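You operate a simulated robot arm through the tools that you are given. There is no shell and no other tool. Be economical: measure what you need, move in short steps, check, and stop when the job is done.

The job below is to be done with a simulated robot arm. You get a single attempt, and the scene is never put back.

## Task
Wipe up the smear, grease the red bearing and lay it on the wiped spot.
Fine: three strokes of the pump; leave the rag on the bench top.

It is judged by the outcome, as a careful person would: the job done as asked, and still so three seconds after it is handed in. It fails if anything else is knocked over, pushed out of place, dropped, spilled or broken.

## Robot
A 7-joint arm with a two-finger parallel gripper, fixed in place. Base frame: the origin is at the foot of the arm, x ahead of it, y to its left, z up; the work surface is at about z = 0.88. Lengths are in m, angles in rad, forces in N, time in s.
With the tool pointing down near the work surface it reaches from about 0.34 to 0.78 m from the base axis. Its first joint turns from -2.897 to 2.897 rad. Payload 3.91 kg.
Tool frame: the origin (TCP) lies between the finger pads and is the grasp point; the fingertips stand 0.03 m ahead of it; z points along the fingers, y is the line along which they close. Largest opening 0.11 m; finger width 0.02, thickness 0.01; the body of the gripper, 0.048 by 0.112 m, starts 0.055 m behind the TCP.
Orientation is told as [roll, pitch, yaw] about the base's x, y, z axes, in that order, counted from this pose: with the fingers straight down and closing along the base's y, the tool's x points along the base's -x, its y along +y and its z along -z.

## Interface
- The arm moves only by the tool play_rows. Its argument "increments" is a list that holds one entry, the list of rows, each a list of 7 numbers: the shift along the base's x, y, z in m, then the turn, a rotation vector about the base's x, y, z in rad, then the finger opening in m, from 0 to 0.11. In form: [[[tx, ty, tz, ax, ay, az, claw], ...]]. A call has 1 to 20 rows; each row shifts and turns the commanded pose from where the row before left it. Each row takes 0.2 s and may step no farther than 0.05 m and 0.15 rad from the row before; otherwise, or with a gripper value out of range, the whole call is refused. A pose out of reach is approached as far as the arm can. The call stops where the force on the tool passes 40 N (or 10 N more than at its start, if that is more) or the arm is blocked; 0.2 s more then pass. Each finger travels about 0.153 m/s and halts on what it meets, pressing with about 32 N; the grip force reading is that of the motor and also rises with nothing between the fingers. The clock runs only during rows and for 0.2 s after the last one: add rows that do not move to give the fingers time. The reply holds the time, the measured pose of the TCP, the force on the tool along the base axes, the opening and the grip force, in the units named above and with some noise.
- Cameras (640 x 400 px; columns grow to the right, rows downward): "scene" is fixed at [0.0565, -0.5032, 1.5941]; the picture's right is [0.70, -0.72, 0.00], its down [-0.60, -0.58, -0.55] and it looks along [0.39, 0.38, -0.84] (base axes); focal length 214 px, centre (320, 200). "wrist" rides on the gripper at [-0.036, 0, -0.057] in the tool frame; the picture's right is [0.00, -1.00, 0.00], its down [0.97, 0.00, -0.24] and it looks along [0.24, 0.00, 0.97] (tool axes); focal length 218 px, centre (320, 200). There is no depth. A picture from a camera that has moved, and an enlarged one, comes with that camera's place and axes in the base frame and with its lens. The place of the scene camera against the robot may be out by one fixed shift of up to 0.012 m in any direction.
- snapshot(camera): a new picture of that camera. No time passes.
- lift_body(by): slides the trunk up (or, below 0, down) by that many m; the arm rides with it, the base frame stays. It gives what a move gives, with no picture.
- close_up(camera, box): a new picture of the part [left, top, right, bottom] of that camera's present view, enlarged. No time passes.
- close_job(): hands the job in; it is judged then, once.

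Go step by step. Nothing tells you positions but the pictures and the camera data: compare them with the known pose of the tool, close in by small moves and look again before you grip or let go. The budget is 120 turns and 64 pictures, counting those below and the enlarged ones. Unless the task says otherwise, let go and move clear before handing in, and close with one line.

The tools are called after "Call:" as a command line: name --argument value ..., lists and objects as JSON in quotes. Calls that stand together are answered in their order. play_rows: Moves the arm, as the interface text tells. Its arguments: {"type":"object","properties":{"increments":{"type":"array"}},"required":["increments"]} The other tools are called the same way: lift_body (by) slides the trunk up or down; snapshot (camera) takes a picture; close_up (camera, box) takes an enlarged picture of a part of a camera's view; close_job () hands the job in.

At the start:

```text
time_s: 0.0
tcp_pos: [0.4981, -0.0522, 1.3099]
ee_rot: [0.001, 0.0, 0.0]
contact_force: [-0.1, -0.1, 0.0]
opening: 0.1102
gripper_force: 0.0
trunk travel left (down, up): [-0.55, 0.06]
```

scene: 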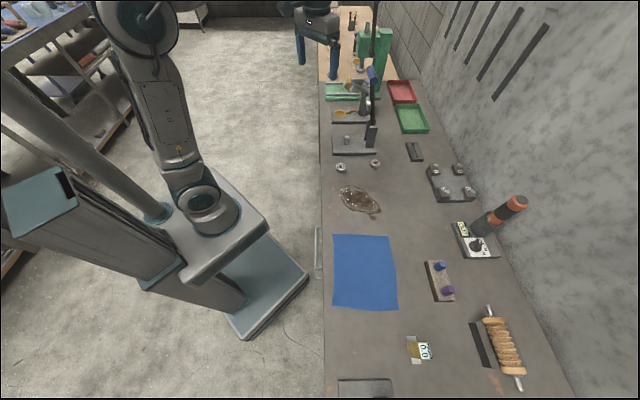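
wrist: 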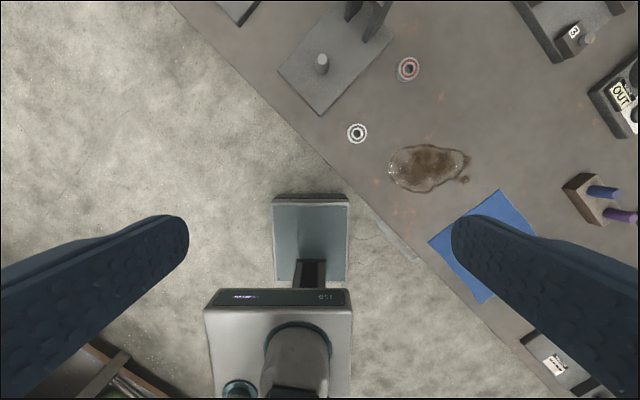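

I see a bench with a smear, a blue rag, two small bearings (one red), and some fixtures that may include a grease pump. I'll enlarge the pictures to identify them.

Call:
close_up --camera "scene" --box '[310, 60, 470, 160]'

Call:
close_up --camera "scene" --box '[310, 140, 550, 290]'

Call:
close_up --camera "scene" --box '[320, 250, 544, 390]'

```text
4.00 times, centred on (390, 110) of scene
camera zoom: at [0.0565, -0.5032, 1.5941], right [0.7, -0.72, 0.0], down [-0.6, -0.58, -0.55], along [0.39, 0.38, -0.84], focal length 858 px, centre (40, 560)
```

zoom: 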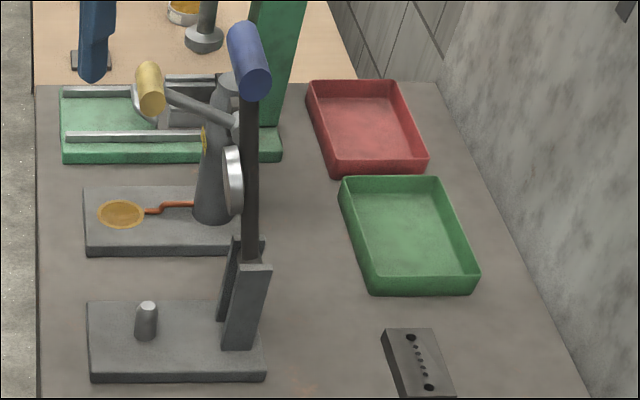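

```text
2.67 times, centred on (430, 215) of scene
camera zoom: at [0.0565, -0.5032, 1.5941], right [0.7, -0.72, 0.0], down [-0.6, -0.58, -0.55], along [0.39, 0.38, -0.84], focal length 572 px, centre (27, 160)
```

zoom: 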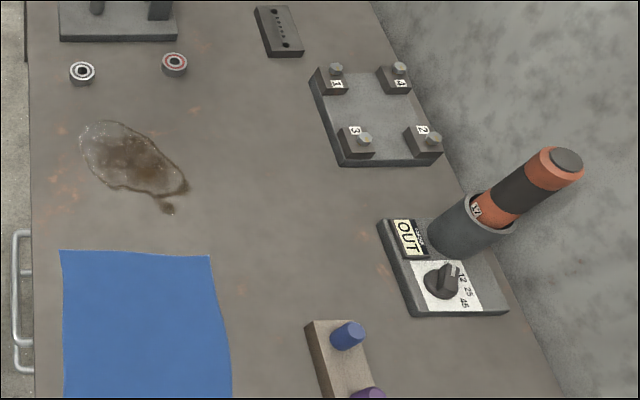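

```text
2.86 times, centred on (432, 320) of scene
camera zoom: at [0.0565, -0.5032, 1.5941], right [0.7, -0.72, 0.0], down [-0.6, -0.58, -0.55], along [0.39, 0.38, -0.84], focal length 613 px, centre (0, -143)
```

zoom: 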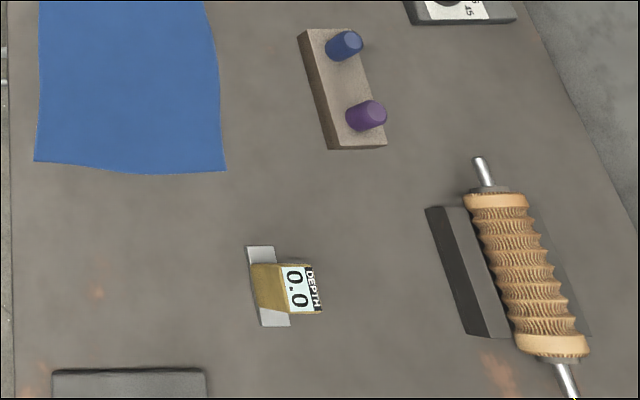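

The peg stand with a blue lever and the pump-like device with a copper pipe both need a better look. I'll tilt the wrist forward towards that end of the bench.

Call:
play_rows --increments '[[[0, 0.0, 0, 0, -0.15, 0, 0.11], [0, 0, 0, 0, -0.15, 0, 0.11], [0, 0, 0, 0, -0.15, 0, 0.11], [0, 0, 0, 0, -0.15, 0, 0.11], [0, 0, 0, 0, -0.15, 0, 0.11]]]'

Call:
snapshot --camera "wrist"

```text
time_s: 1.2
tcp_pos: [0.498, -0.0522, 1.3089]
ee_rot: [-0.001, -0.752, 0.0]
contact_force: [0.3, 0.0, -0.6]
opening: 0.1099
gripper_force: 0.0
trunk travel left (down, up): [-0.55, 0.06]
```

```text
58 pictures are left
camera wrist: at [0.484, -0.0539, 1.3776], right [0.0, -1.0, 0.0], down [-0.87, 0.0, -0.49], along [0.49, 0.0, -0.87], focal length 218 px, centre (320, 200)
```

wrist: 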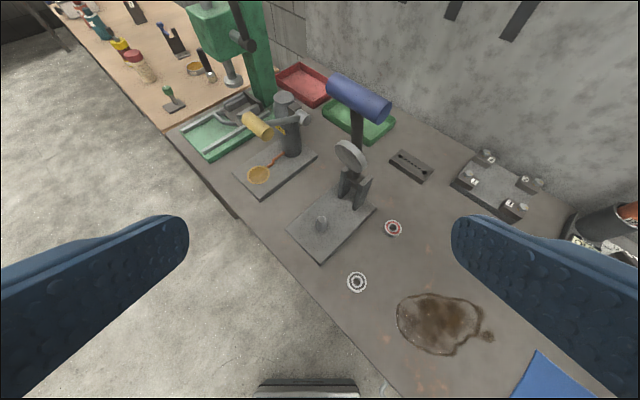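

Call:
close_up --camera "wrist" --box '[220, 70, 412, 190]'

Call:
close_up --camera "wrist" --box '[280, 170, 440, 270]'

```text
3.33 times, centred on (316, 130) of wrist
camera zoom: at [0.484, -0.0539, 1.3776], right [0.0, -1.0, 0.0], down [-0.87, 0.0, -0.49], along [0.49, 0.0, -0.87], focal length 728 px, centre (333, 433)
```

zoom: 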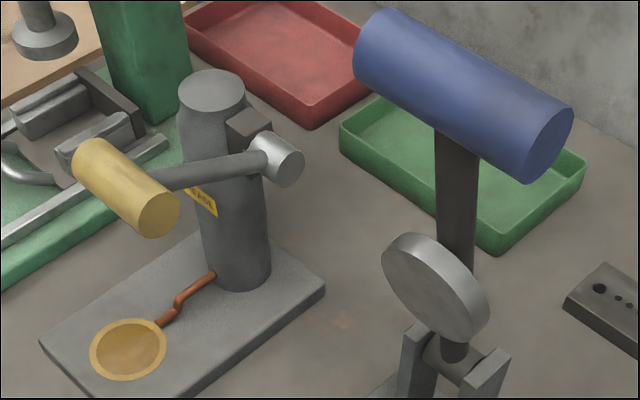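

```text
4.00 times, centred on (360, 220) of wrist
camera zoom: at [0.484, -0.0539, 1.3776], right [0.0, -1.0, 0.0], down [-0.87, 0.0, -0.49], along [0.49, 0.0, -0.87], focal length 873 px, centre (160, 120)
```

zoom: 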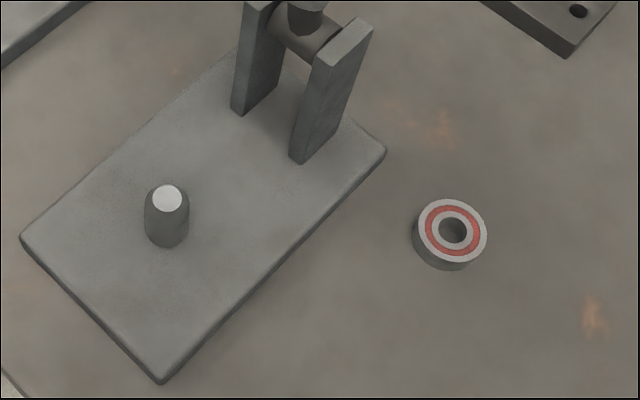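

The device with the yellow handle carries a grease label. Its dish is near (0.83, 0.11) and its handle near (0.82, 0.07, 1.08). The blue lever is a separate press. I'll take the rag first, so I'm straightening the tool and moving above it.

Call:
play_rows --increments '[[[-0.018, -0.038, -0.01, 0, 0.15, 0, 0.11], [-0.018, -0.038, -0.01, 0, 0.15, 0, 0.11], [-0.018, -0.038, -0.01, 0, 0.15, 0, 0.11], [-0.018, -0.038, -0.01, 0, 0.15, 0, 0.11], [-0.018, -0.038, -0.01, 0, 0.15, 0, 0.11], [-0.018, -0.038, -0.01, 0, 0, -0.131, 0.11], [-0.018, -0.038, -0.01, 0, 0, -0.131, 0.11], [-0.018, -0.038, -0.01, 0, 0, -0.131, 0.11], [-0.018, -0.038, -0.01, 0, 0, -0.131, 0.11], [-0.018, -0.038, -0.01, 0, 0, -0.131, 0.11], [-0.018, -0.038, -0.01, 0, 0, -0.131, 0.11]]]'

Call:
snapshot --camera "wrist"

```text
time_s: 3.6
tcp_pos: [0.3005, -0.4736, 1.1971]
ee_rot: [0.0, 0.002, -0.79]
contact_force: [-0.5, -0.5, 1.0]
opening: 0.1101
gripper_force: 0.1
trunk travel left (down, up): [-0.55, 0.06]
```

```text
55 pictures are left
camera wrist: at [0.3242, -0.5002, 1.2567], right [-0.71, -0.7, 0.0], down [-0.68, 0.69, 0.24], along [-0.17, 0.17, -0.97], focal length 218 px, centre (320, 200)
```

wrist: 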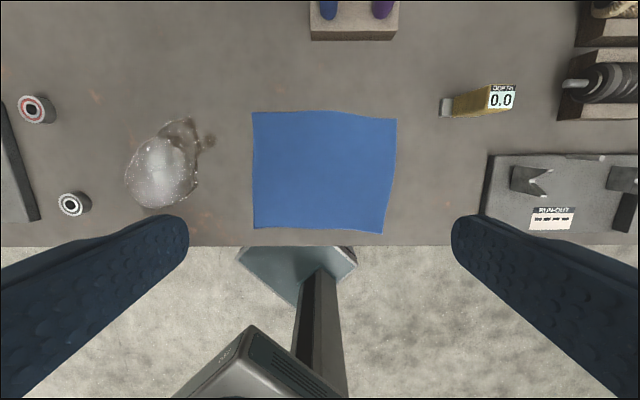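

The rag's centre is at about (0.291, -0.472), and the smear is centred near (0.487, -0.288). I'm descending over the rag with a moderate opening.

Call:
play_rows --increments '[[[-0.005, 0.001, -0.045, 0, 0, 0, 0.07], [-0.005, 0.0, -0.045, 0, 0, 0, 0.07], [0, 0, -0.045, 0, 0, 0, 0.07], [0, 0, -0.045, 0, 0, 0, 0.07], [0, 0, -0.045, 0, 0, 0, 0.07], [0, 0, -0.04, 0, 0, 0, 0.07], [0, 0, 0, 0, 0, 0, 0.07]]]'

Call:
snapshot --camera "wrist"

```text
time_s: 5.2
tcp_pos: [0.2895, -0.4673, 0.9352]
ee_rot: [0.001, -0.001, -0.788]
contact_force: [0.3, -1.1, 0.2]
opening: 0.0699
gripper_force: 0.1
trunk travel left (down, up): [-0.55, 0.06]
```

```text
54 pictures are left
camera wrist: at [0.315, -0.4939, 0.9944], right [-0.71, -0.71, 0.0], down [-0.69, 0.69, 0.24], along [-0.17, 0.17, -0.97], focal length 218 px, centre (320, 200)
```

wrist: 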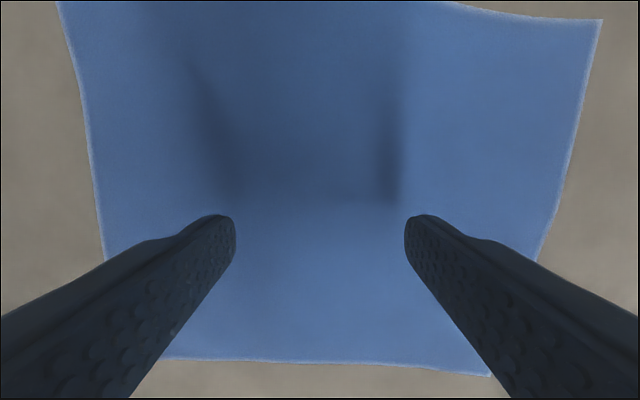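

I'm over the rag with the fingers straddling its middle, so I'm stepping down gently to touch it.

Call:
play_rows --increments '[[[0, 0, -0.01, 0, 0, 0, 0.07], [0, 0, -0.008, 0, 0, 0, 0.07], [0, 0, -0.004, 0, 0, 0, 0.07]]]'

```text
time_s: 6.0
tcp_pos: [0.2898, -0.4702, 0.9139]
ee_rot: [0.001, 0.002, -0.788]
contact_force: [-0.2, -0.2, -0.2]
opening: 0.0701
gripper_force: 0.1
trunk travel left (down, up): [-0.55, 0.06]
```

Call:
play_rows --increments '[[[0, 0, -0.002, 0, 0, 0, 0.07], [0, 0, -0.002, 0, 0, 0, 0.07]]]'

```text
time_s: 6.6
tcp_pos: [0.2903, -0.4694, 0.9113]
ee_rot: [-0.001, -0.004, -0.788]
contact_force: [-0.3, 1.0, 16.7]
opening: 0.0701
gripper_force: 0.0
trunk travel left (down, up): [-0.55, 0.06]
```

Touching with about 17 N, so the cloth top is at about z = 0.88. Now I'll close to pinch it.

Call:
play_rows --increments '[[[0, 0, 0, 0, 0, 0, 0.03], [0, 0, 0, 0, 0, 0, 0.0], [0, 0, 0, 0, 0, 0, 0.0], [0, 0, 0, 0, 0, 0, 0.0]]]'

Call:
snapshot --camera "wrist"

```text
time_s: 7.6
tcp_pos: [0.289, -0.4684, 0.9116]
ee_rot: [-0.003, -0.005, -0.788]
contact_force: [2.3, -3.4, 33.1]
opening: 0.003
gripper_force: 32.2
trunk travel left (down, up): [-0.55, 0.06]
```

```text
53 pictures are left
camera wrist: at [0.3145, -0.4959, 0.9702], right [-0.71, -0.71, 0.0], down [-0.69, 0.69, 0.24], along [-0.17, 0.17, -0.97], focal length 218 px, centre (320, 200)
```

wrist: 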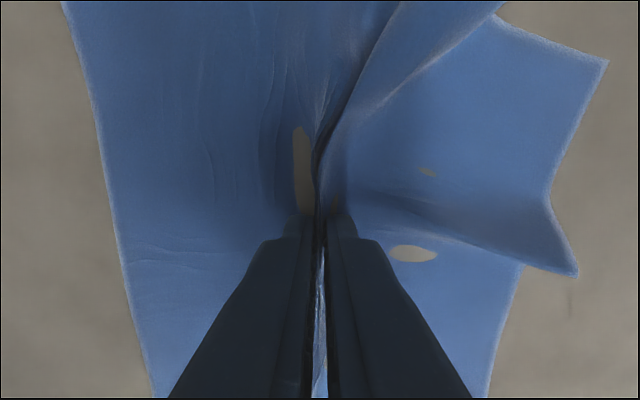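

The cloth is pinched. I'll ease up a few mm and drag it towards the near side of the smear.

Call:
play_rows --increments '[[[0, 0, 0.004, 0, 0, 0, 0], [0.025, 0.023, 0, 0, 0, 0, 0], [0.025, 0.023, 0, 0, 0, 0, 0], [0.025, 0.023, 0, 0, 0, 0, 0], [0.025, 0.023, 0, 0, 0, 0, 0]]]'

Call:
snapshot --camera "scene"

Call:
snapshot --camera "wrist"

```text
time_s: 8.8
tcp_pos: [0.3894, -0.377, 0.9112]
ee_rot: [0.0, 0.001, -0.786]
contact_force: [-0.3, 1.1, 10.4]
opening: 0.0029
gripper_force: 31.8
trunk travel left (down, up): [-0.55, 0.06]
```

```text
52 pictures are left
```

scene: 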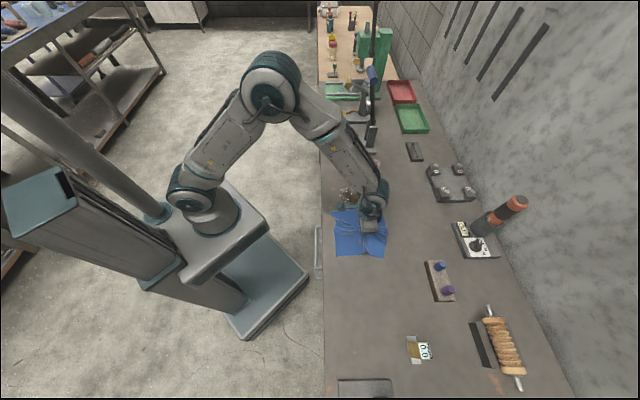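

```text
51 pictures are left
camera wrist: at [0.4142, -0.4031, 0.9701], right [-0.71, -0.71, 0.0], down [-0.69, 0.69, 0.24], along [-0.17, 0.17, -0.97], focal length 218 px, centre (320, 200)
```

wrist: 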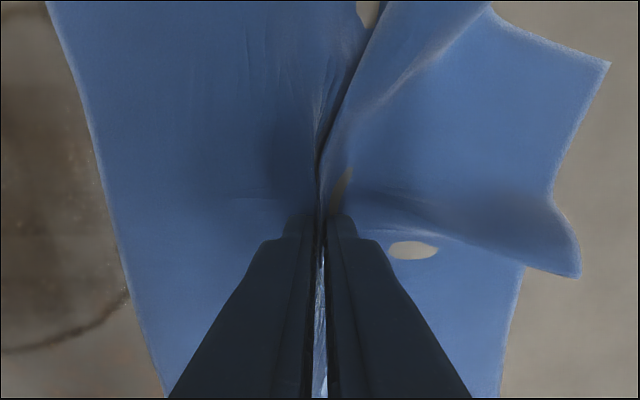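

The rag follows well. Now I'll wipe along the bench across the smear and back, with sideways offsets.

Call:
play_rows --increments '[[[0.025, 0.023, 0, 0, 0, 0, 0], [0.025, 0.023, 0, 0, 0, 0, 0], [0.025, 0.023, 0, 0, 0, 0, 0], [0.025, 0.023, 0, 0, 0, 0, 0], [0.02, 0.02, 0, 0, 0, 0, 0], [0.02, -0.02, 0, 0, 0, 0, 0], [-0.025, -0.023, 0, 0, 0, 0, 0], [-0.025, -0.023, 0, 0, 0, 0, 0], [-0.025, -0.023, 0, 0, 0, 0, 0], [-0.02, -0.02, 0, 0, 0, 0, 0], [-0.02, 0.02, 0, 0, 0, 0, 0], [-0.02, 0.02, 0, 0, 0, 0, 0], [0.025, 0.023, 0, 0, 0, 0, 0], [0.025, 0.023, 0, 0, 0, 0, 0], [0.025, 0.023, 0, 0, 0, 0, 0], [0.02, 0.02, 0, 0, 0, 0, 0]]]'

Call:
snapshot --camera "scene"

Call:
snapshot --camera "wrist"

```text
time_s: 12.2
tcp_pos: [0.4904, -0.2475, 0.9126]
ee_rot: [0.001, 0.0, -0.786]
contact_force: [0.6, -0.6, 0.1]
opening: 0.0028
gripper_force: 32.2
trunk travel left (down, up): [-0.55, 0.06]
```

```text
50 pictures are left
```

scene: 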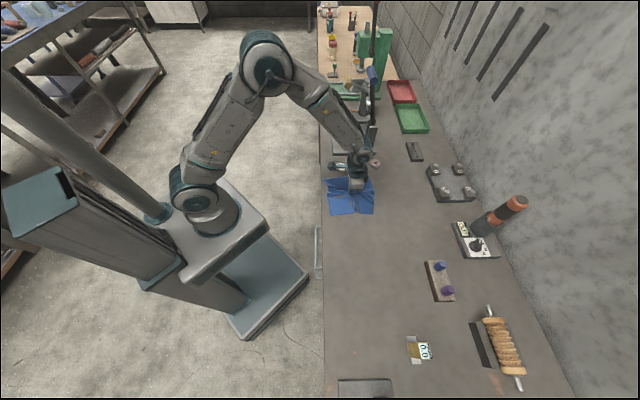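

```text
49 pictures are left
camera wrist: at [0.5141, -0.2743, 0.9711], right [-0.71, -0.71, 0.0], down [-0.69, 0.69, 0.24], along [-0.17, 0.17, -0.97], focal length 218 px, centre (320, 200)
```

wrist: 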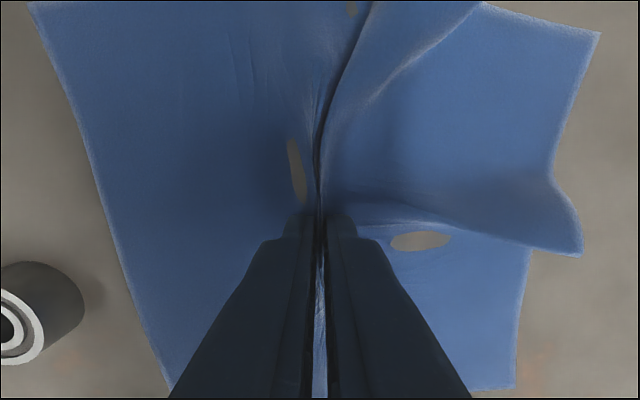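

The rag is near the white bearing, so I'll go no farther that way. I'll make a few more passes with light pressure, then pull the rag back to inspect.

Call:
play_rows --increments '[[[-0.02, -0.02, -0.002, 0, 0, 0, 0], [-0.025, -0.023, -0.001, 0, 0, 0, 0], [-0.025, -0.023, 0, 0, 0, 0, 0], [-0.02, -0.02, 0, 0, 0, 0, 0], [0.03, -0.03, 0, 0, 0, 0, 0], [0.025, -0.025, 0, 0, 0, 0, 0], [0.025, 0.023, 0, 0, 0, 0, 0], [0.025, 0.023, 0, 0, 0, 0, 0], [0.02, 0.02, 0, 0, 0, 0, 0], [-0.028, 0.028, 0, 0, 0, 0, 0], [-0.025, -0.023, 0, 0, 0, 0, 0], [-0.025, -0.023, 0, 0, 0, 0, 0], [-0.025, -0.023, 0, 0, 0, 0, 0], [-0.025, -0.023, 0, 0, 0, 0, 0], [-0.025, -0.023, 0, 0, 0, 0, 0], [-0.025, -0.023, 0, 0, 0, 0, 0], [-0.025, -0.023, 0, 0, 0, 0, 0], [-0.02, -0.02, 0.001, 0, 0, 0, 0]]]'

Call:
snapshot --camera "scene"

Call:
close_up --camera "scene" --box '[320, 140, 480, 240]'

```text
time_s: 14.7
tcp_pos: [0.4736, -0.3188, 0.9115]
ee_rot: [0.003, -0.006, -0.788]
contact_force: [-1.5, -1.1, 14.6]
opening: 0.003
gripper_force: 32.1
trunk travel left (down, up): [-0.55, 0.06]
stopped in row 12: the force on the tool passed its limit (the readings are from after the stop); the commanded pose is now the measured one
```

```text
48 pictures are left
```

scene: 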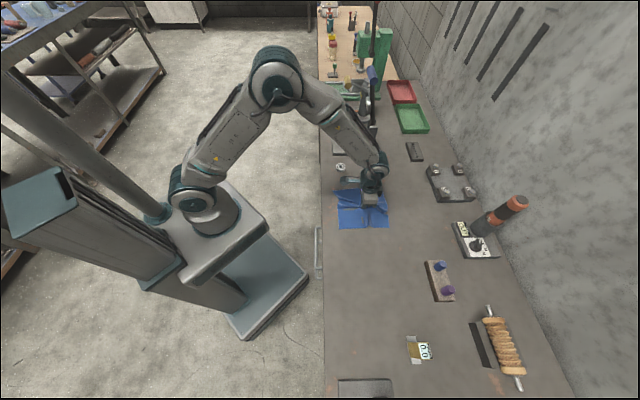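

```text
4.00 times, centred on (400, 190) of scene
camera zoom: at [0.0565, -0.5032, 1.5941], right [0.7, -0.72, 0.0], down [-0.6, -0.58, -0.55], along [0.39, 0.38, -0.84], focal length 858 px, centre (0, 240)
```

zoom: 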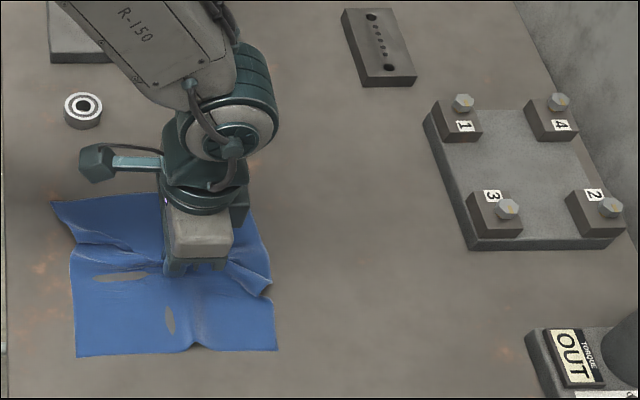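

Mostly under the rag still, but no smear shows around it. I'm pulling the rag back to its old place to look at the spot.

Call:
play_rows --increments '[[[0, 0, 0.002, 0, 0, 0, 0], [-0.03, -0.025, 0, 0, 0, 0, 0], [-0.03, -0.025, 0, 0, 0, 0, 0], [-0.03, -0.025, 0, 0, 0, 0, 0], [-0.03, -0.025, 0, 0, 0, 0, 0], [-0.03, -0.025, 0, 0, 0, 0, 0], [-0.03, -0.025, 0, 0, 0, 0, 0]]]'

Call:
close_up --camera "scene" --box '[310, 140, 470, 240]'

```text
time_s: 16.2
tcp_pos: [0.2936, -0.4704, 0.9119]
ee_rot: [0.003, -0.004, -0.788]
contact_force: [0.8, -0.4, -0.2]
opening: 0.0029
gripper_force: 32.3
trunk travel left (down, up): [-0.55, 0.06]
```

```text
4.00 times, centred on (390, 190) of scene
camera zoom: at [0.0565, -0.5032, 1.5941], right [0.7, -0.72, 0.0], down [-0.6, -0.58, -0.55], along [0.39, 0.38, -0.84], focal length 858 px, centre (40, 240)
```

zoom: 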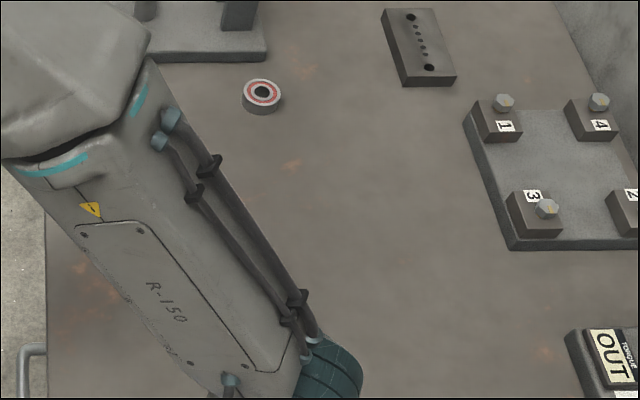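

The arm hides the spot. I'll release the rag here, rise and view the wiped area from the wrist.

Call:
play_rows --increments '[[[0, 0, 0, 0, 0, 0, 0.02], [0, 0, 0, 0, 0, 0, 0.03], [0, 0, 0.01, 0, 0, 0, 0.03], [0, 0, 0.03, 0, 0, 0, 0.03], [0, 0, 0.05, 0, 0, 0, 0.03], [0, 0, 0.05, 0, 0, 0, 0.03], [0.02, 0.02, 0.05, 0, 0, 0, 0.05], [0.03, 0.03, 0.05, 0, 0, 0, 0.08], [0.035, 0.035, 0.0, 0, 0, 0, 0.11], [0.035, 0.035, 0.0, 0, 0, 0, 0.11]]]'

Call:
snapshot --camera "wrist"

```text
refused: row 7 steps farther than a row can; nothing moved
```

```text
45 pictures are left
camera wrist: at [0.3177, -0.4951, 0.9706], right [-0.71, -0.71, 0.0], down [-0.69, 0.69, 0.24], along [-0.17, 0.17, -0.97], focal length 218 px, centre (320, 200)
```

wrist: 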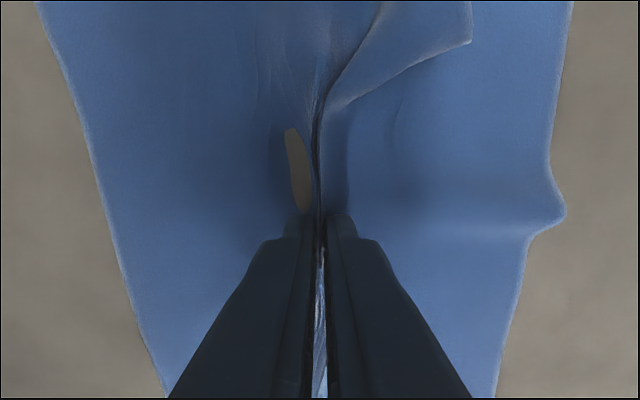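

One row was too long; I'm repeating with shorter steps.

Call:
play_rows --increments '[[[0, 0, 0, 0, 0, 0, 0.02], [0, 0, 0, 0, 0, 0, 0.03], [0, 0, 0.01, 0, 0, 0, 0.03], [0, 0, 0.03, 0, 0, 0, 0.03], [0, 0, 0.045, 0, 0, 0, 0.03], [0, 0, 0.045, 0, 0, 0, 0.03], [0.02, 0.02, 0.035, 0, 0, 0, 0.05], [0.025, 0.025, 0.035, 0, 0, 0, 0.08], [0.03, 0.03, 0.02, 0, 0, 0, 0.11], [0.03, 0.03, 0.02, 0, 0, 0, 0.11]]]'

Call:
snapshot --camera "wrist"

```text
time_s: 18.4
tcp_pos: [0.3972, -0.3598, 1.1496]
ee_rot: [0.002, -0.003, -0.787]
contact_force: [0.0, 0.4, -0.7]
opening: 0.1103
gripper_force: 0.2
trunk travel left (down, up): [-0.55, 0.06]
```

```text
44 pictures are left
camera wrist: at [0.4217, -0.3874, 1.2076], right [-0.71, -0.71, 0.0], down [-0.69, 0.69, 0.24], along [-0.17, 0.17, -0.97], focal length 218 px, centre (320, 200)
```

wrist: 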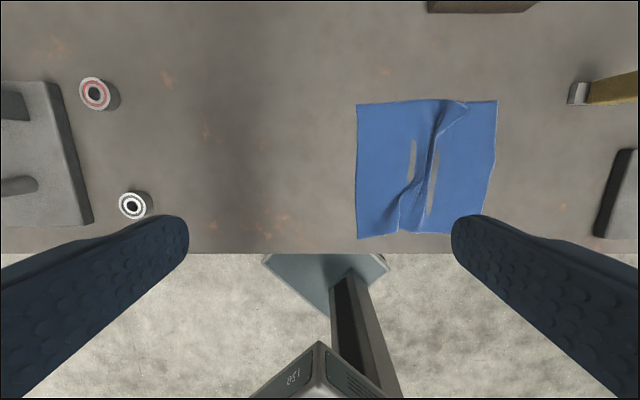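

The smear looks gone. I'll zoom in for residue.

Call:
close_up --camera "wrist" --box '[120, 100, 360, 250]'

```text
2.67 times, centred on (240, 175) of wrist
camera zoom: at [0.4217, -0.3874, 1.2076], right [-0.71, -0.71, 0.0], down [-0.69, 0.69, 0.24], along [-0.17, 0.17, -0.97], focal length 582 px, centre (533, 267)
```

zoom: 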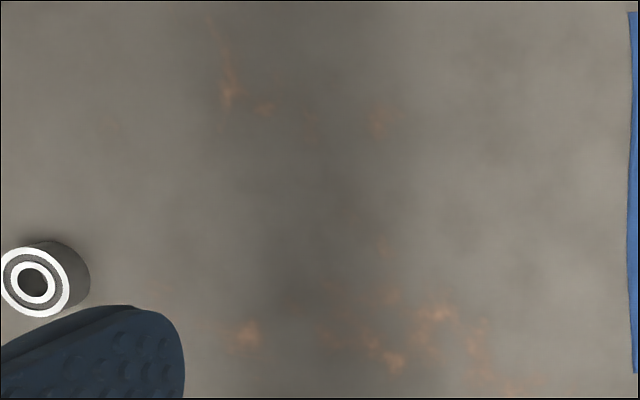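

The spot is clean; only the bench's own rust marks remain. The bearing is red-sealed and near (0.68, -0.228). The pump handle overhangs the dish, so I'm first going there with an outward tilt to inspect it and test reach.

Call:
play_rows --increments '[[[0.01, 0.036, 0, 0, 0, 0.131, 0.11], [0.01, 0.036, 0, 0, 0, 0.131, 0.11], [0.012, 0.036, 0, 0, 0, 0.131, 0.11], [0.012, 0.036, 0, 0, 0, 0.131, 0.11], [0.012, 0.036, 0, 0, 0, 0.131, 0.11], [0.012, 0.036, 0, 0, 0, 0.131, 0.11], [0.012, 0.036, 0, 0, 0, 0.131, 0.11], [0.02, 0.036, 0, 0.0194, -0.1486, 0, 0.11], [0.02, 0.036, 0, 0.0194, -0.1486, 0, 0.11], [0.02, 0.036, 0, 0.0194, -0.1486, 0, 0.11], [0.02, 0.036, 0, 0.0194, -0.1486, 0, 0.11], [0.02, 0.036, 0, 0.0194, -0.1486, 0, 0.11]]]'

Call:
snapshot --camera "wrist"

```text
time_s: 21.1
tcp_pos: [0.5801, 0.0701, 1.1515]
ee_rot: [0.002, -0.752, 0.13]
contact_force: [0.1, 0.8, -0.7]
opening: 0.1101
gripper_force: 0.0
trunk travel left (down, up): [-0.55, 0.06]
```

```text
42 pictures are left
camera wrist: at [0.5666, 0.0677, 1.2193], right [0.13, -0.99, 0.0], down [-0.87, -0.11, -0.49], along [0.48, 0.07, -0.87], focal length 218 px, centre (320, 200)
```

wrist: 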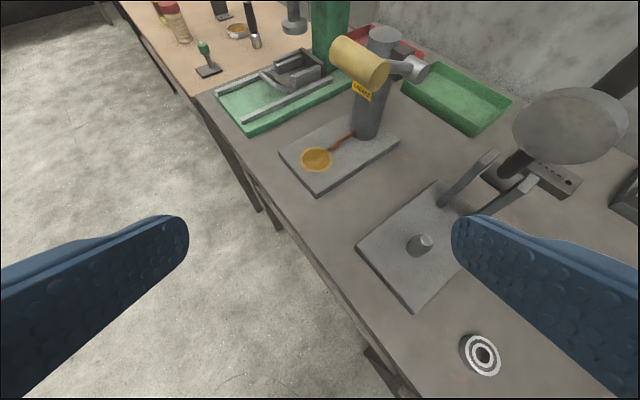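

Call:
close_up --camera "wrist" --box '[270, 20, 446, 130]'

Call:
close_up --camera "wrist" --box '[264, 100, 424, 200]'

```text
3.64 times, centred on (358, 75) of wrist
camera zoom: at [0.5666, 0.0677, 1.2193], right [0.13, -0.99, 0.0], down [-0.87, -0.11, -0.49], along [0.48, 0.07, -0.87], focal length 794 px, centre (182, 654)
```

zoom: 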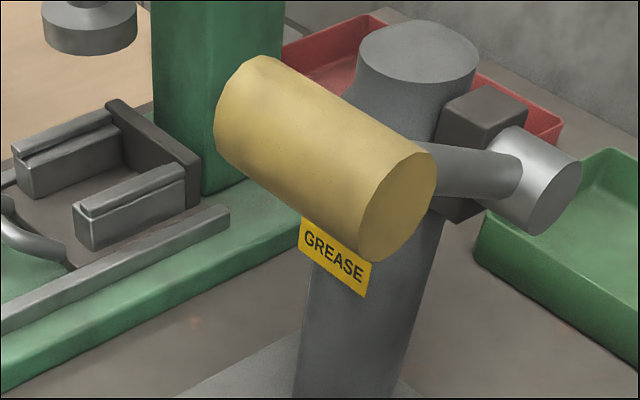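

```text
4.00 times, centred on (344, 150) of wrist
camera zoom: at [0.5666, 0.0677, 1.2193], right [0.13, -0.99, 0.0], down [-0.87, -0.11, -0.49], along [0.48, 0.07, -0.87], focal length 873 px, centre (224, 400)
```

zoom: 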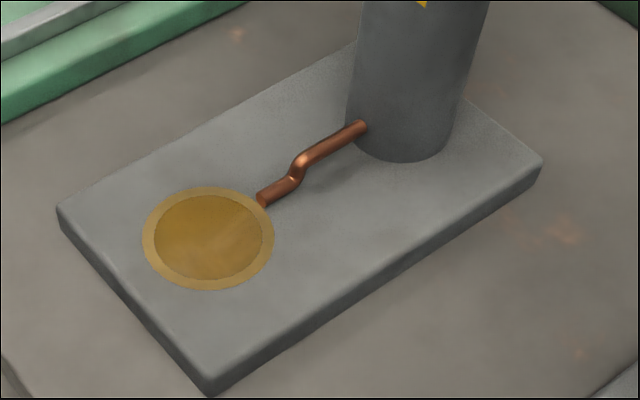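

I have the geometry now: dish at (0.824, 0.111), handle centre at (0.804, 0.061, 1.09) with its axis along the bench, and the pivot at about (0.85, -0.02, 1.066). I'm testing whether the tilted tool can reach the dish from beneath the handle.

Call:
play_rows --increments '[[[0, 0, -0.045, 0, 0, 0, 0.08], [0, 0, -0.045, 0, 0, 0, 0.08], [0, 0, -0.045, 0, 0, 0, 0.08], [0, 0, -0.045, 0, 0, 0, 0.08], [0.04, 0.006, 0, 0, 0, 0, 0.08], [0.04, 0.006, 0, 0, 0, 0, 0.08], [0.04, 0.006, 0, 0, 0, 0, 0.08], [0.04, 0.006, 0, 0, 0, 0, 0.08], [0.03, 0.006, 0, 0, 0, 0, 0.08], [0, 0, 0, 0, 0, 0, 0.08]]]'

Call:
snapshot --camera "wrist"

Call:
snapshot --camera "scene"

```text
time_s: 23.2
tcp_pos: [0.7686, 0.098, 0.9717]
ee_rot: [0.002, -0.751, 0.131]
contact_force: [0.6, 0.3, 0.7]
opening: 0.0801
gripper_force: 0.2
trunk travel left (down, up): [-0.55, 0.06]
```

```text
39 pictures are left
camera wrist: at [0.7555, 0.095, 1.0393], right [0.13, -0.99, 0.0], down [-0.87, -0.11, -0.49], along [0.48, 0.07, -0.87], focal length 218 px, centre (320, 200)
```

wrist: 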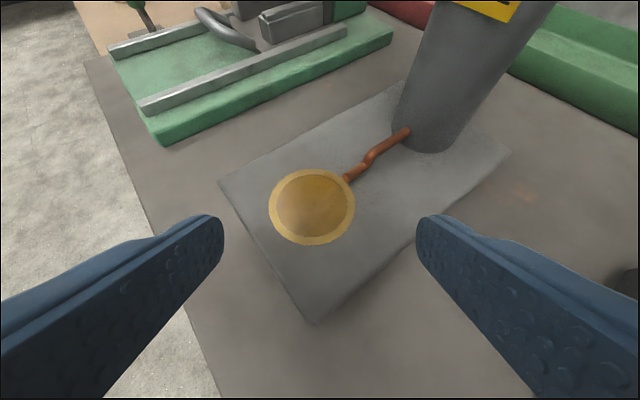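

```text
38 pictures are left
```

scene: 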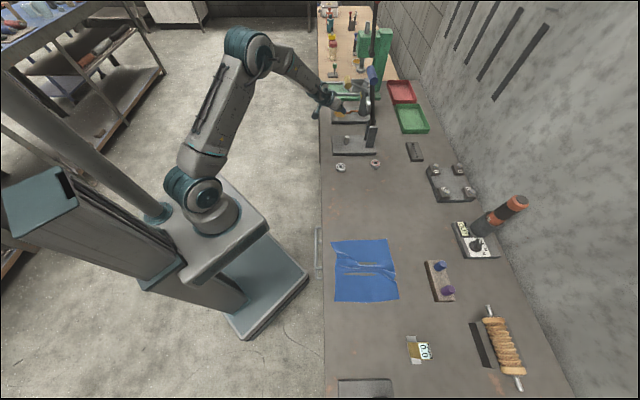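

Reach is good here. Now I'll back out and swing round to the red bearing with the same tilt.

Call:
play_rows --increments '[[[-0.04, -0.0055, 0, 0, 0, 0, 0.08], [-0.04, -0.0055, 0, 0, 0, 0, 0.08], [-0.04, -0.0055, 0, 0, 0, 0, 0.08], [-0.04, -0.0055, 0, 0, 0, 0, 0.08], [-0.04, -0.0055, 0.02, 0, 0, 0, 0.08], [0, 0, 0.04, 0, 0, 0, 0.08], [-0.007, -0.041, 0, 0, 0, -0.076, 0.08], [-0.007, -0.041, 0, 0, 0, -0.076, 0.08], [-0.007, -0.041, 0, 0, 0, -0.076, 0.08], [-0.007, -0.041, 0, 0, 0, -0.076, 0.08], [-0.007, -0.041, 0, 0, 0, -0.076, 0.08], [-0.007, -0.041, 0, 0, 0, -0.076, 0.08], [0.02, -0.006, -0.02, 0, 0, 0, 0.08], [0.02, -0.006, -0.02, 0, 0, 0, 0.08]]]'

Call:
snapshot --camera "wrist"

```text
time_s: 26.2
tcp_pos: [0.5696, -0.1863, 0.9933]
ee_rot: [0.002, -0.75, -0.325]
contact_force: [-0.3, 0.0, -0.5]
opening: 0.0798
gripper_force: 0.1
trunk travel left (down, up): [-0.55, 0.06]
```

```text
37 pictures are left
camera wrist: at [0.5562, -0.1844, 1.0602], right [-0.32, -0.95, 0.0], down [-0.83, 0.28, -0.49], along [0.46, -0.15, -0.87], focal length 218 px, centre (320, 200)
```

wrist: 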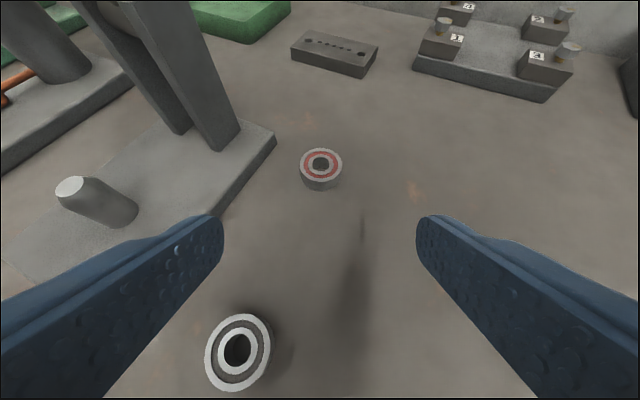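

The red bearing is at about (0.681, -0.2265), 0.04 m across. I'm moving above it with the opening at 0.06 to clear the press plate.

Call:
play_rows --increments '[[[0.033, -0.0118, 0, 0, 0, 0, 0.06], [0.033, -0.0118, 0, 0, 0, 0, 0.06], [0.0314, -0.0118, 0, 0, 0, 0, 0.06], [0, 0, -0.03, 0, 0, 0, 0.06], [0, 0, -0.02, 0, 0, 0, 0.06], [0, 0, 0, 0, 0, 0, 0.06]]]'

Call:
snapshot --camera "wrist"

```text
time_s: 27.6
tcp_pos: [0.6664, -0.2216, 0.9427]
ee_rot: [0.002, -0.751, -0.324]
contact_force: [0.0, -1.5, 0.4]
opening: 0.0599
gripper_force: 0.1
trunk travel left (down, up): [-0.55, 0.06]
```

```text
36 pictures are left
camera wrist: at [0.6536, -0.2194, 1.0105], right [-0.32, -0.95, 0.0], down [-0.83, 0.28, -0.49], along [0.46, -0.15, -0.87], focal length 218 px, centre (320, 200)
```

wrist: 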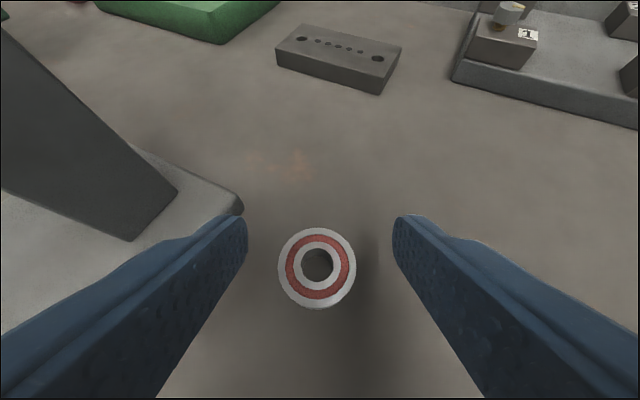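

The bearing is centred between the fingers, and the left finger has about 15 mm clearance to the plate. Descending.

Call:
play_rows --increments '[[[-0.002, 0.0007, -0.015, 0, 0, 0, 0.06], [0, 0, -0.01, 0, 0, 0, 0.06], [0, 0, -0.004, 0, 0, 0, 0.06], [0, 0, 0, 0, 0, 0, 0.06]]]'

Call:
snapshot --camera "wrist"

```text
time_s: 28.6
tcp_pos: [0.6638, -0.2212, 0.9133]
ee_rot: [0.001, -0.75, -0.324]
contact_force: [0.3, 0.5, 0.6]
opening: 0.06
gripper_force: 0.1
trunk travel left (down, up): [-0.55, 0.06]
```

```text
35 pictures are left
camera wrist: at [0.6506, -0.2188, 0.9812], right [-0.32, -0.95, 0.0], down [-0.83, 0.28, -0.49], along [0.46, -0.15, -0.87], focal length 218 px, centre (320, 200)
```

wrist: 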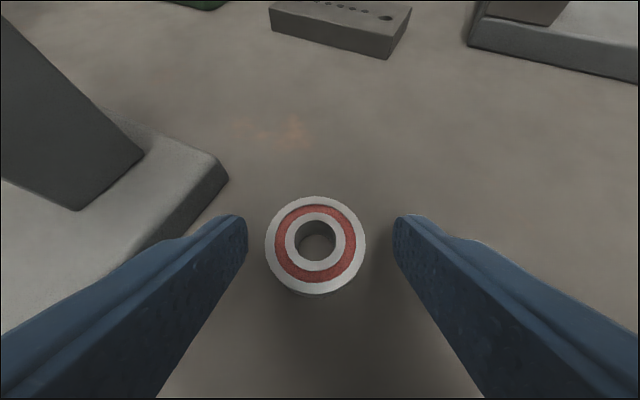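

The position is right. I'll lower one more mm and close.

Call:
play_rows --increments '[[[0, 0, -0.001, 0, 0, 0, 0.05], [0, 0, 0, 0, 0, 0, 0.035], [0, 0, 0, 0, 0, 0, 0.03], [0, 0, 0, 0, 0, 0, 0.03]]]'

Call:
snapshot --camera "wrist"

```text
time_s: 29.6
tcp_pos: [0.6639, -0.2199, 0.9119]
ee_rot: [0.002, -0.75, -0.325]
contact_force: [0.7, 0.3, 1.5]
opening: 0.0366
gripper_force: 32.4
trunk travel left (down, up): [-0.55, 0.06]
```

```text
34 pictures are left
camera wrist: at [0.6504, -0.2184, 0.9801], right [-0.32, -0.95, 0.0], down [-0.83, 0.28, -0.49], along [0.46, -0.15, -0.87], focal length 218 px, centre (320, 200)
```

wrist: 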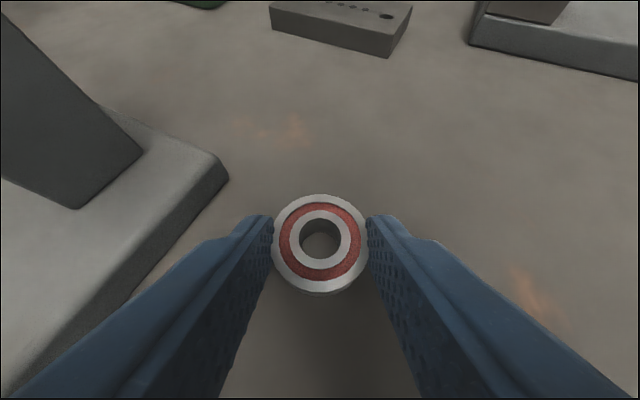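

Gripped at 36.6 mm. Lifting and backing off towards the base.

Call:
play_rows --increments '[[[0, 0, 0.01, 0, 0, 0, 0.03], [0, 0, 0.03, 0, 0, 0, 0.03], [-0.028, 0.009, 0.02, 0, 0, 0, 0.03], [-0.038, 0.012, 0, 0, 0, 0, 0.03], [-0.038, 0.012, 0, 0, 0, 0, 0.03], [0, 0, 0.0, 0, 0, 0, 0.03]]]'

Call:
snapshot --camera "wrist"

```text
time_s: 31.1
tcp_pos: [0.5582, -0.1884, 0.9733]
ee_rot: [0.001, -0.751, -0.324]
contact_force: [-0.2, -0.2, -0.3]
opening: 0.0362
gripper_force: 32.1
trunk travel left (down, up): [-0.55, 0.06]
```

```text
33 pictures are left
camera wrist: at [0.5457, -0.187, 1.0415], right [-0.32, -0.95, 0.0], down [-0.83, 0.28, -0.49], along [0.46, -0.15, -0.87], focal length 218 px, centre (320, 200)
```

wrist: 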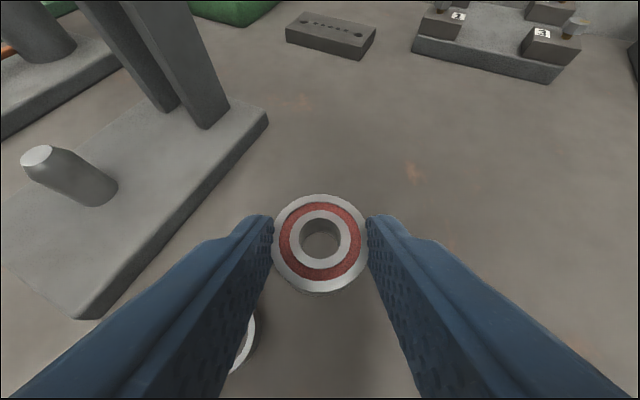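

The bearing is held level. I'm swinging round at this height to the dish and advancing under the handle.

Call:
play_rows --increments '[[[0.003, 0.0443, 0, 0, 0, 0.0765, 0.03], [0.003, 0.0443, 0, 0, 0, 0.0765, 0.03], [0.003, 0.0443, 0, 0, 0, 0.0765, 0.03], [0.003, 0.0443, 0, 0, 0, 0.0765, 0.03], [0.003, 0.0443, 0, 0, 0, 0.0765, 0.03], [0.002, 0.0443, 0, 0, 0, 0.0765, 0.03], [0.0396, 0.0054, 0, 0, 0, 0, 0.03], [0.0396, 0.0054, 0, 0, 0, 0, 0.03], [0.0396, 0.0054, 0, 0, 0, 0, 0.03], [0.0396, 0.0054, -0.005, 0, 0, 0, 0.03], [0.0396, 0.0054, -0.005, 0, 0, 0, 0.03], [0, 0, 0, 0, 0, 0, 0.03]]]'

Call:
snapshot --camera "wrist"

```text
time_s: 33.6
tcp_pos: [0.7736, 0.1042, 0.9609]
ee_rot: [0.001, -0.752, 0.135]
contact_force: [0.1, 0.1, -0.9]
opening: 0.0365
gripper_force: 31.9
trunk travel left (down, up): [-0.55, 0.06]
```

```text
32 pictures are left
camera wrist: at [0.7609, 0.1011, 1.0293], right [0.13, -0.99, 0.0], down [-0.87, -0.12, -0.49], along [0.48, 0.07, -0.87], focal length 218 px, centre (320, 200)
```

wrist: 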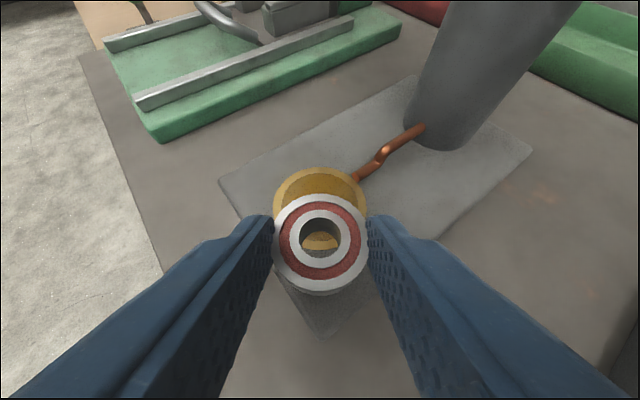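

The dish centre is at (0.823, 0.110). I'll go nearly above it, a few mm away from the copper outlet, and part-way down.

Call:
play_rows --increments '[[[0.016, 0.0025, 0, 0, 0, 0, 0.03], [0.016, 0.0025, 0, 0, 0, 0, 0.03], [0, 0, -0.012, 0, 0, 0, 0.03], [0, 0, -0.008, 0, 0, 0, 0.03], [0, 0, 0, 0, 0, 0, 0.03]]]'

Call:
snapshot --camera "wrist"

```text
time_s: 34.9
tcp_pos: [0.805, 0.1088, 0.9414]
ee_rot: [0.004, -0.751, 0.133]
contact_force: [-0.2, -0.6, -1.4]
opening: 0.0365
gripper_force: 32.2
trunk travel left (down, up): [-0.55, 0.06]
```

```text
31 pictures are left
camera wrist: at [0.7916, 0.1063, 1.0085], right [0.13, -0.99, 0.0], down [-0.87, -0.12, -0.49], along [0.48, 0.07, -0.87], focal length 218 px, centre (320, 200)
```

wrist: 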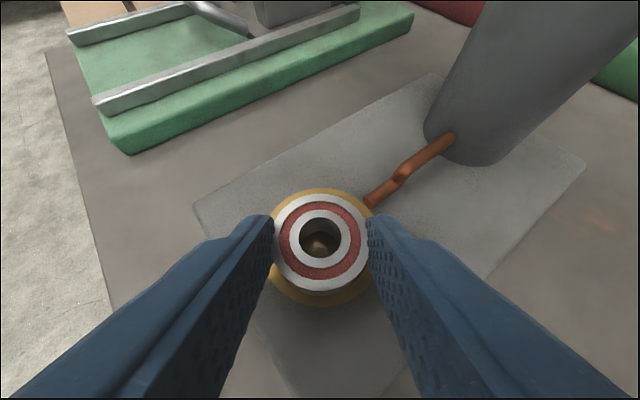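

Centred over the dish and clear of the pipe. I'm lowering in small steps until it touches.

Call:
play_rows --increments '[[[0, 0, -0.003, 0, 0, 0, 0.03], [0, 0, -0.002, 0, 0, 0, 0.03], [0, 0, 0, 0, 0, 0, 0.03]]]'

```text
time_s: 35.6
tcp_pos: [0.8049, 0.1097, 0.936]
ee_rot: [0.001, -0.75, 0.135]
contact_force: [-0.2, -0.6, -0.3]
opening: 0.0364
gripper_force: 32.3
trunk travel left (down, up): [-0.55, 0.06]
```

Call:
play_rows --increments '[[[0, 0, -0.002, 0, 0, 0, 0.03], [0, 0, -0.001, 0, 0, 0, 0.03], [0, 0, 0, 0, 0, 0, 0.03]]]'

```text
time_s: 36.5
tcp_pos: [0.8056, 0.1115, 0.9344]
ee_rot: [0.001, -0.752, 0.135]
contact_force: [0.3, 0.1, -1.2]
opening: 0.0365
gripper_force: 32.4
trunk travel left (down, up): [-0.55, 0.06]
```

Call:
play_rows --increments '[[[0, 0, -0.002, 0, 0, 0, 0.03], [0, 0, 0, 0, 0, 0, 0.03]]]'

Call:
snapshot --camera "wrist"

```text
time_s: 37.0
tcp_pos: [0.8046, 0.1107, 0.9309]
ee_rot: [0.003, -0.752, 0.134]
contact_force: [1.4, 0.4, 1.5]
opening: 0.0364
gripper_force: 32.2
trunk travel left (down, up): [-0.55, 0.06]
```

```text
30 pictures are left
camera wrist: at [0.7916, 0.107, 1.0002], right [0.13, -0.99, 0.0], down [-0.87, -0.12, -0.49], along [0.48, 0.07, -0.87], focal length 218 px, centre (320, 200)
```

wrist: 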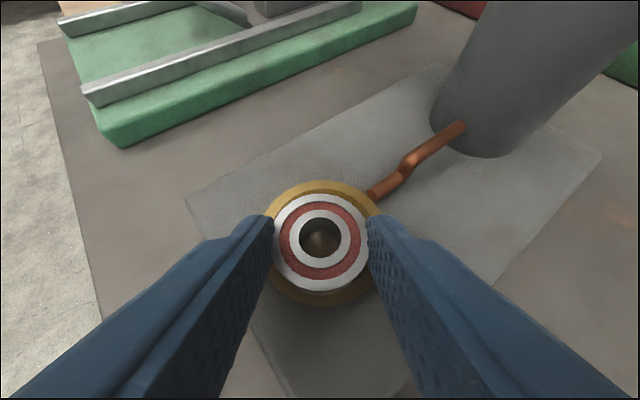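

Call:
play_rows --increments '[[[0, 0, -0.0015, 0, 0, 0, 0.03], [0, 0, 0, 0, 0, 0, 0.03]]]'

```text
time_s: 37.6
tcp_pos: [0.8045, 0.1103, 0.9325]
ee_rot: [0.003, -0.755, 0.131]
contact_force: [0.9, -1.2, 9.8]
opening: 0.0364
gripper_force: 31.9
trunk travel left (down, up): [-0.55, 0.06]
```

Contact made with about 10 N. I'm opening a little and backing out along the tool axis.

Call:
play_rows --increments '[[[0, 0, 0.001, 0, 0, 0, 0.045], [0, 0, 0, 0, 0, 0, 0.055], [0, 0, 0, 0, 0, 0, 0.055], [-0.02, -0.0027, 0.02, 0, 0, 0, 0.055], [-0.03, -0.004, 0.02, 0, 0, 0, 0.055], [-0.04, -0.0054, 0.01, 0, 0, 0, 0.055], [-0.04, -0.0054, 0, 0, 0, 0, 0.055]]]'

Call:
snapshot --camera "wrist"

```text
time_s: 39.2
tcp_pos: [0.6747, 0.0933, 0.9806]
ee_rot: [0.001, -0.753, 0.134]
contact_force: [-0.1, 0.2, 0.1]
opening: 0.0553
gripper_force: 0.1
trunk travel left (down, up): [-0.55, 0.06]
```

```text
29 pictures are left
camera wrist: at [0.6604, 0.0907, 1.0494], right [0.13, -0.99, 0.0], down [-0.87, -0.12, -0.49], along [0.48, 0.07, -0.87], focal length 218 px, centre (320, 200)
```

wrist: 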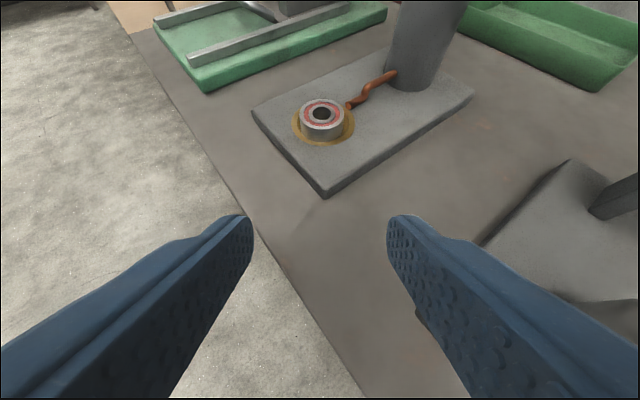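

The bearing sits in the dish. Next I'm turning the tool so it can grip the yellow handle across its axis. I'll back up, straighten, yaw to 45° and tilt towards the wall.

Call:
play_rows --increments '[[[-0.04, -0.005, 0.025, 0, 0, 0, 0.055], [-0.04, -0.005, 0.025, 0, 0, 0, 0.055], [-0.04, -0.005, 0.025, 0, 0, 0, 0.055], [-0.04, -0.005, 0.025, 0, 0, 0, 0.055], [0, 0, 0.024, -0.0202, 0.1486, 0, 0.055], [0, 0, 0.024, -0.0202, 0.1486, 0, 0.055], [0, 0, 0.024, -0.0202, 0.1486, 0, 0.055], [0, 0, 0.024, -0.0202, 0.1486, 0, 0.055], [0, 0, 0.024, -0.0202, 0.1486, 0, 0.055], [0.03, 0, 0, 0, 0, 0.1274, 0.055], [0.03, 0, 0, 0, 0, 0.1274, 0.055], [0.03, 0, 0, 0, 0, 0.1274, 0.055], [0.03, 0, 0, 0, 0, 0.1274, 0.055], [0.03, 0, 0, 0, 0, 0.1274, 0.055], [0.01, 0.005, 0, -0.09, -0.086, 0, 0.055], [0.01, 0.005, 0, -0.09, -0.086, 0, 0.055], [0.01, 0.005, 0, -0.09, -0.086, 0, 0.055], [0.01, 0.005, 0, -0.09, -0.086, 0, 0.055]]]'

Call:
snapshot --camera "wrist"

Call:
snapshot --camera "scene"

```text
time_s: 43.0
tcp_pos: [0.7055, 0.0942, 1.1999]
ee_rot: [-0.498, 0.003, 0.771]
contact_force: [-0.5, 0.2, -0.5]
opening: 0.0551
gripper_force: 0.1
trunk travel left (down, up): [-0.55, 0.06]
```

```text
28 pictures are left
camera wrist: at [0.7114, 0.1369, 1.2523], right [0.61, -0.63, 0.48], down [-0.78, -0.59, 0.21], along [0.15, -0.5, -0.85], focal length 218 px, centre (320, 200)
```

wrist: 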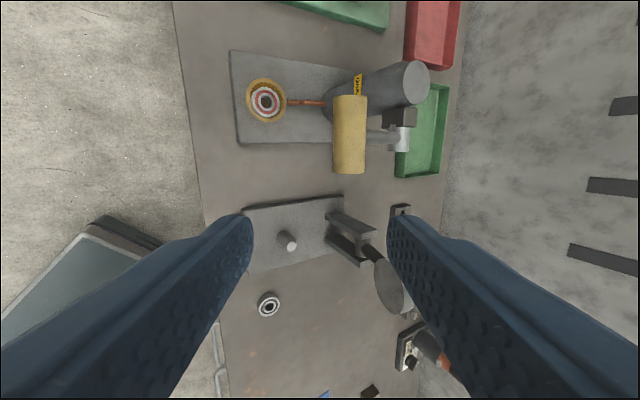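

```text
27 pictures are left
```

scene: 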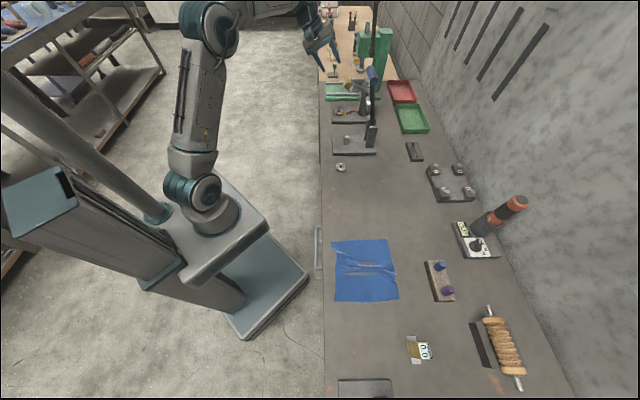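

The handle shows at (0.80, 0.06, 1.09) as estimated. The lever meets it in the middle, so I'll grip the near half at about (0.788, 0.046). I'm moving to 10 cm back along the tool axis.

Call:
play_rows --increments '[[[0.025, -0.007, -0.011, 0, 0, 0, 0.055], [0.0245, -0.0072, -0.011, 0, 0, 0, 0.055], [0.0067, -0.0069, -0.0176, 0, 0, 0, 0.055], [0.0067, -0.0069, -0.0176, 0, 0, 0, 0.055], [0, 0, 0, 0, 0, 0, 0.055]]]'

Call:
snapshot --camera "wrist"

```text
time_s: 44.2
tcp_pos: [0.77, 0.0641, 1.1444]
ee_rot: [-0.498, 0.003, 0.769]
contact_force: [0.8, 0.2, 0.1]
opening: 0.0551
gripper_force: 0.1
trunk travel left (down, up): [-0.55, 0.06]
```

```text
26 pictures are left
camera wrist: at [0.7755, 0.108, 1.1956], right [0.61, -0.63, 0.48], down [-0.78, -0.59, 0.21], along [0.15, -0.5, -0.85], focal length 218 px, centre (320, 200)
```

wrist: 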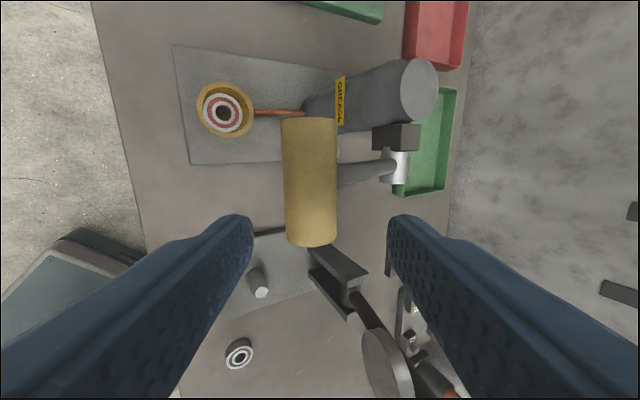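

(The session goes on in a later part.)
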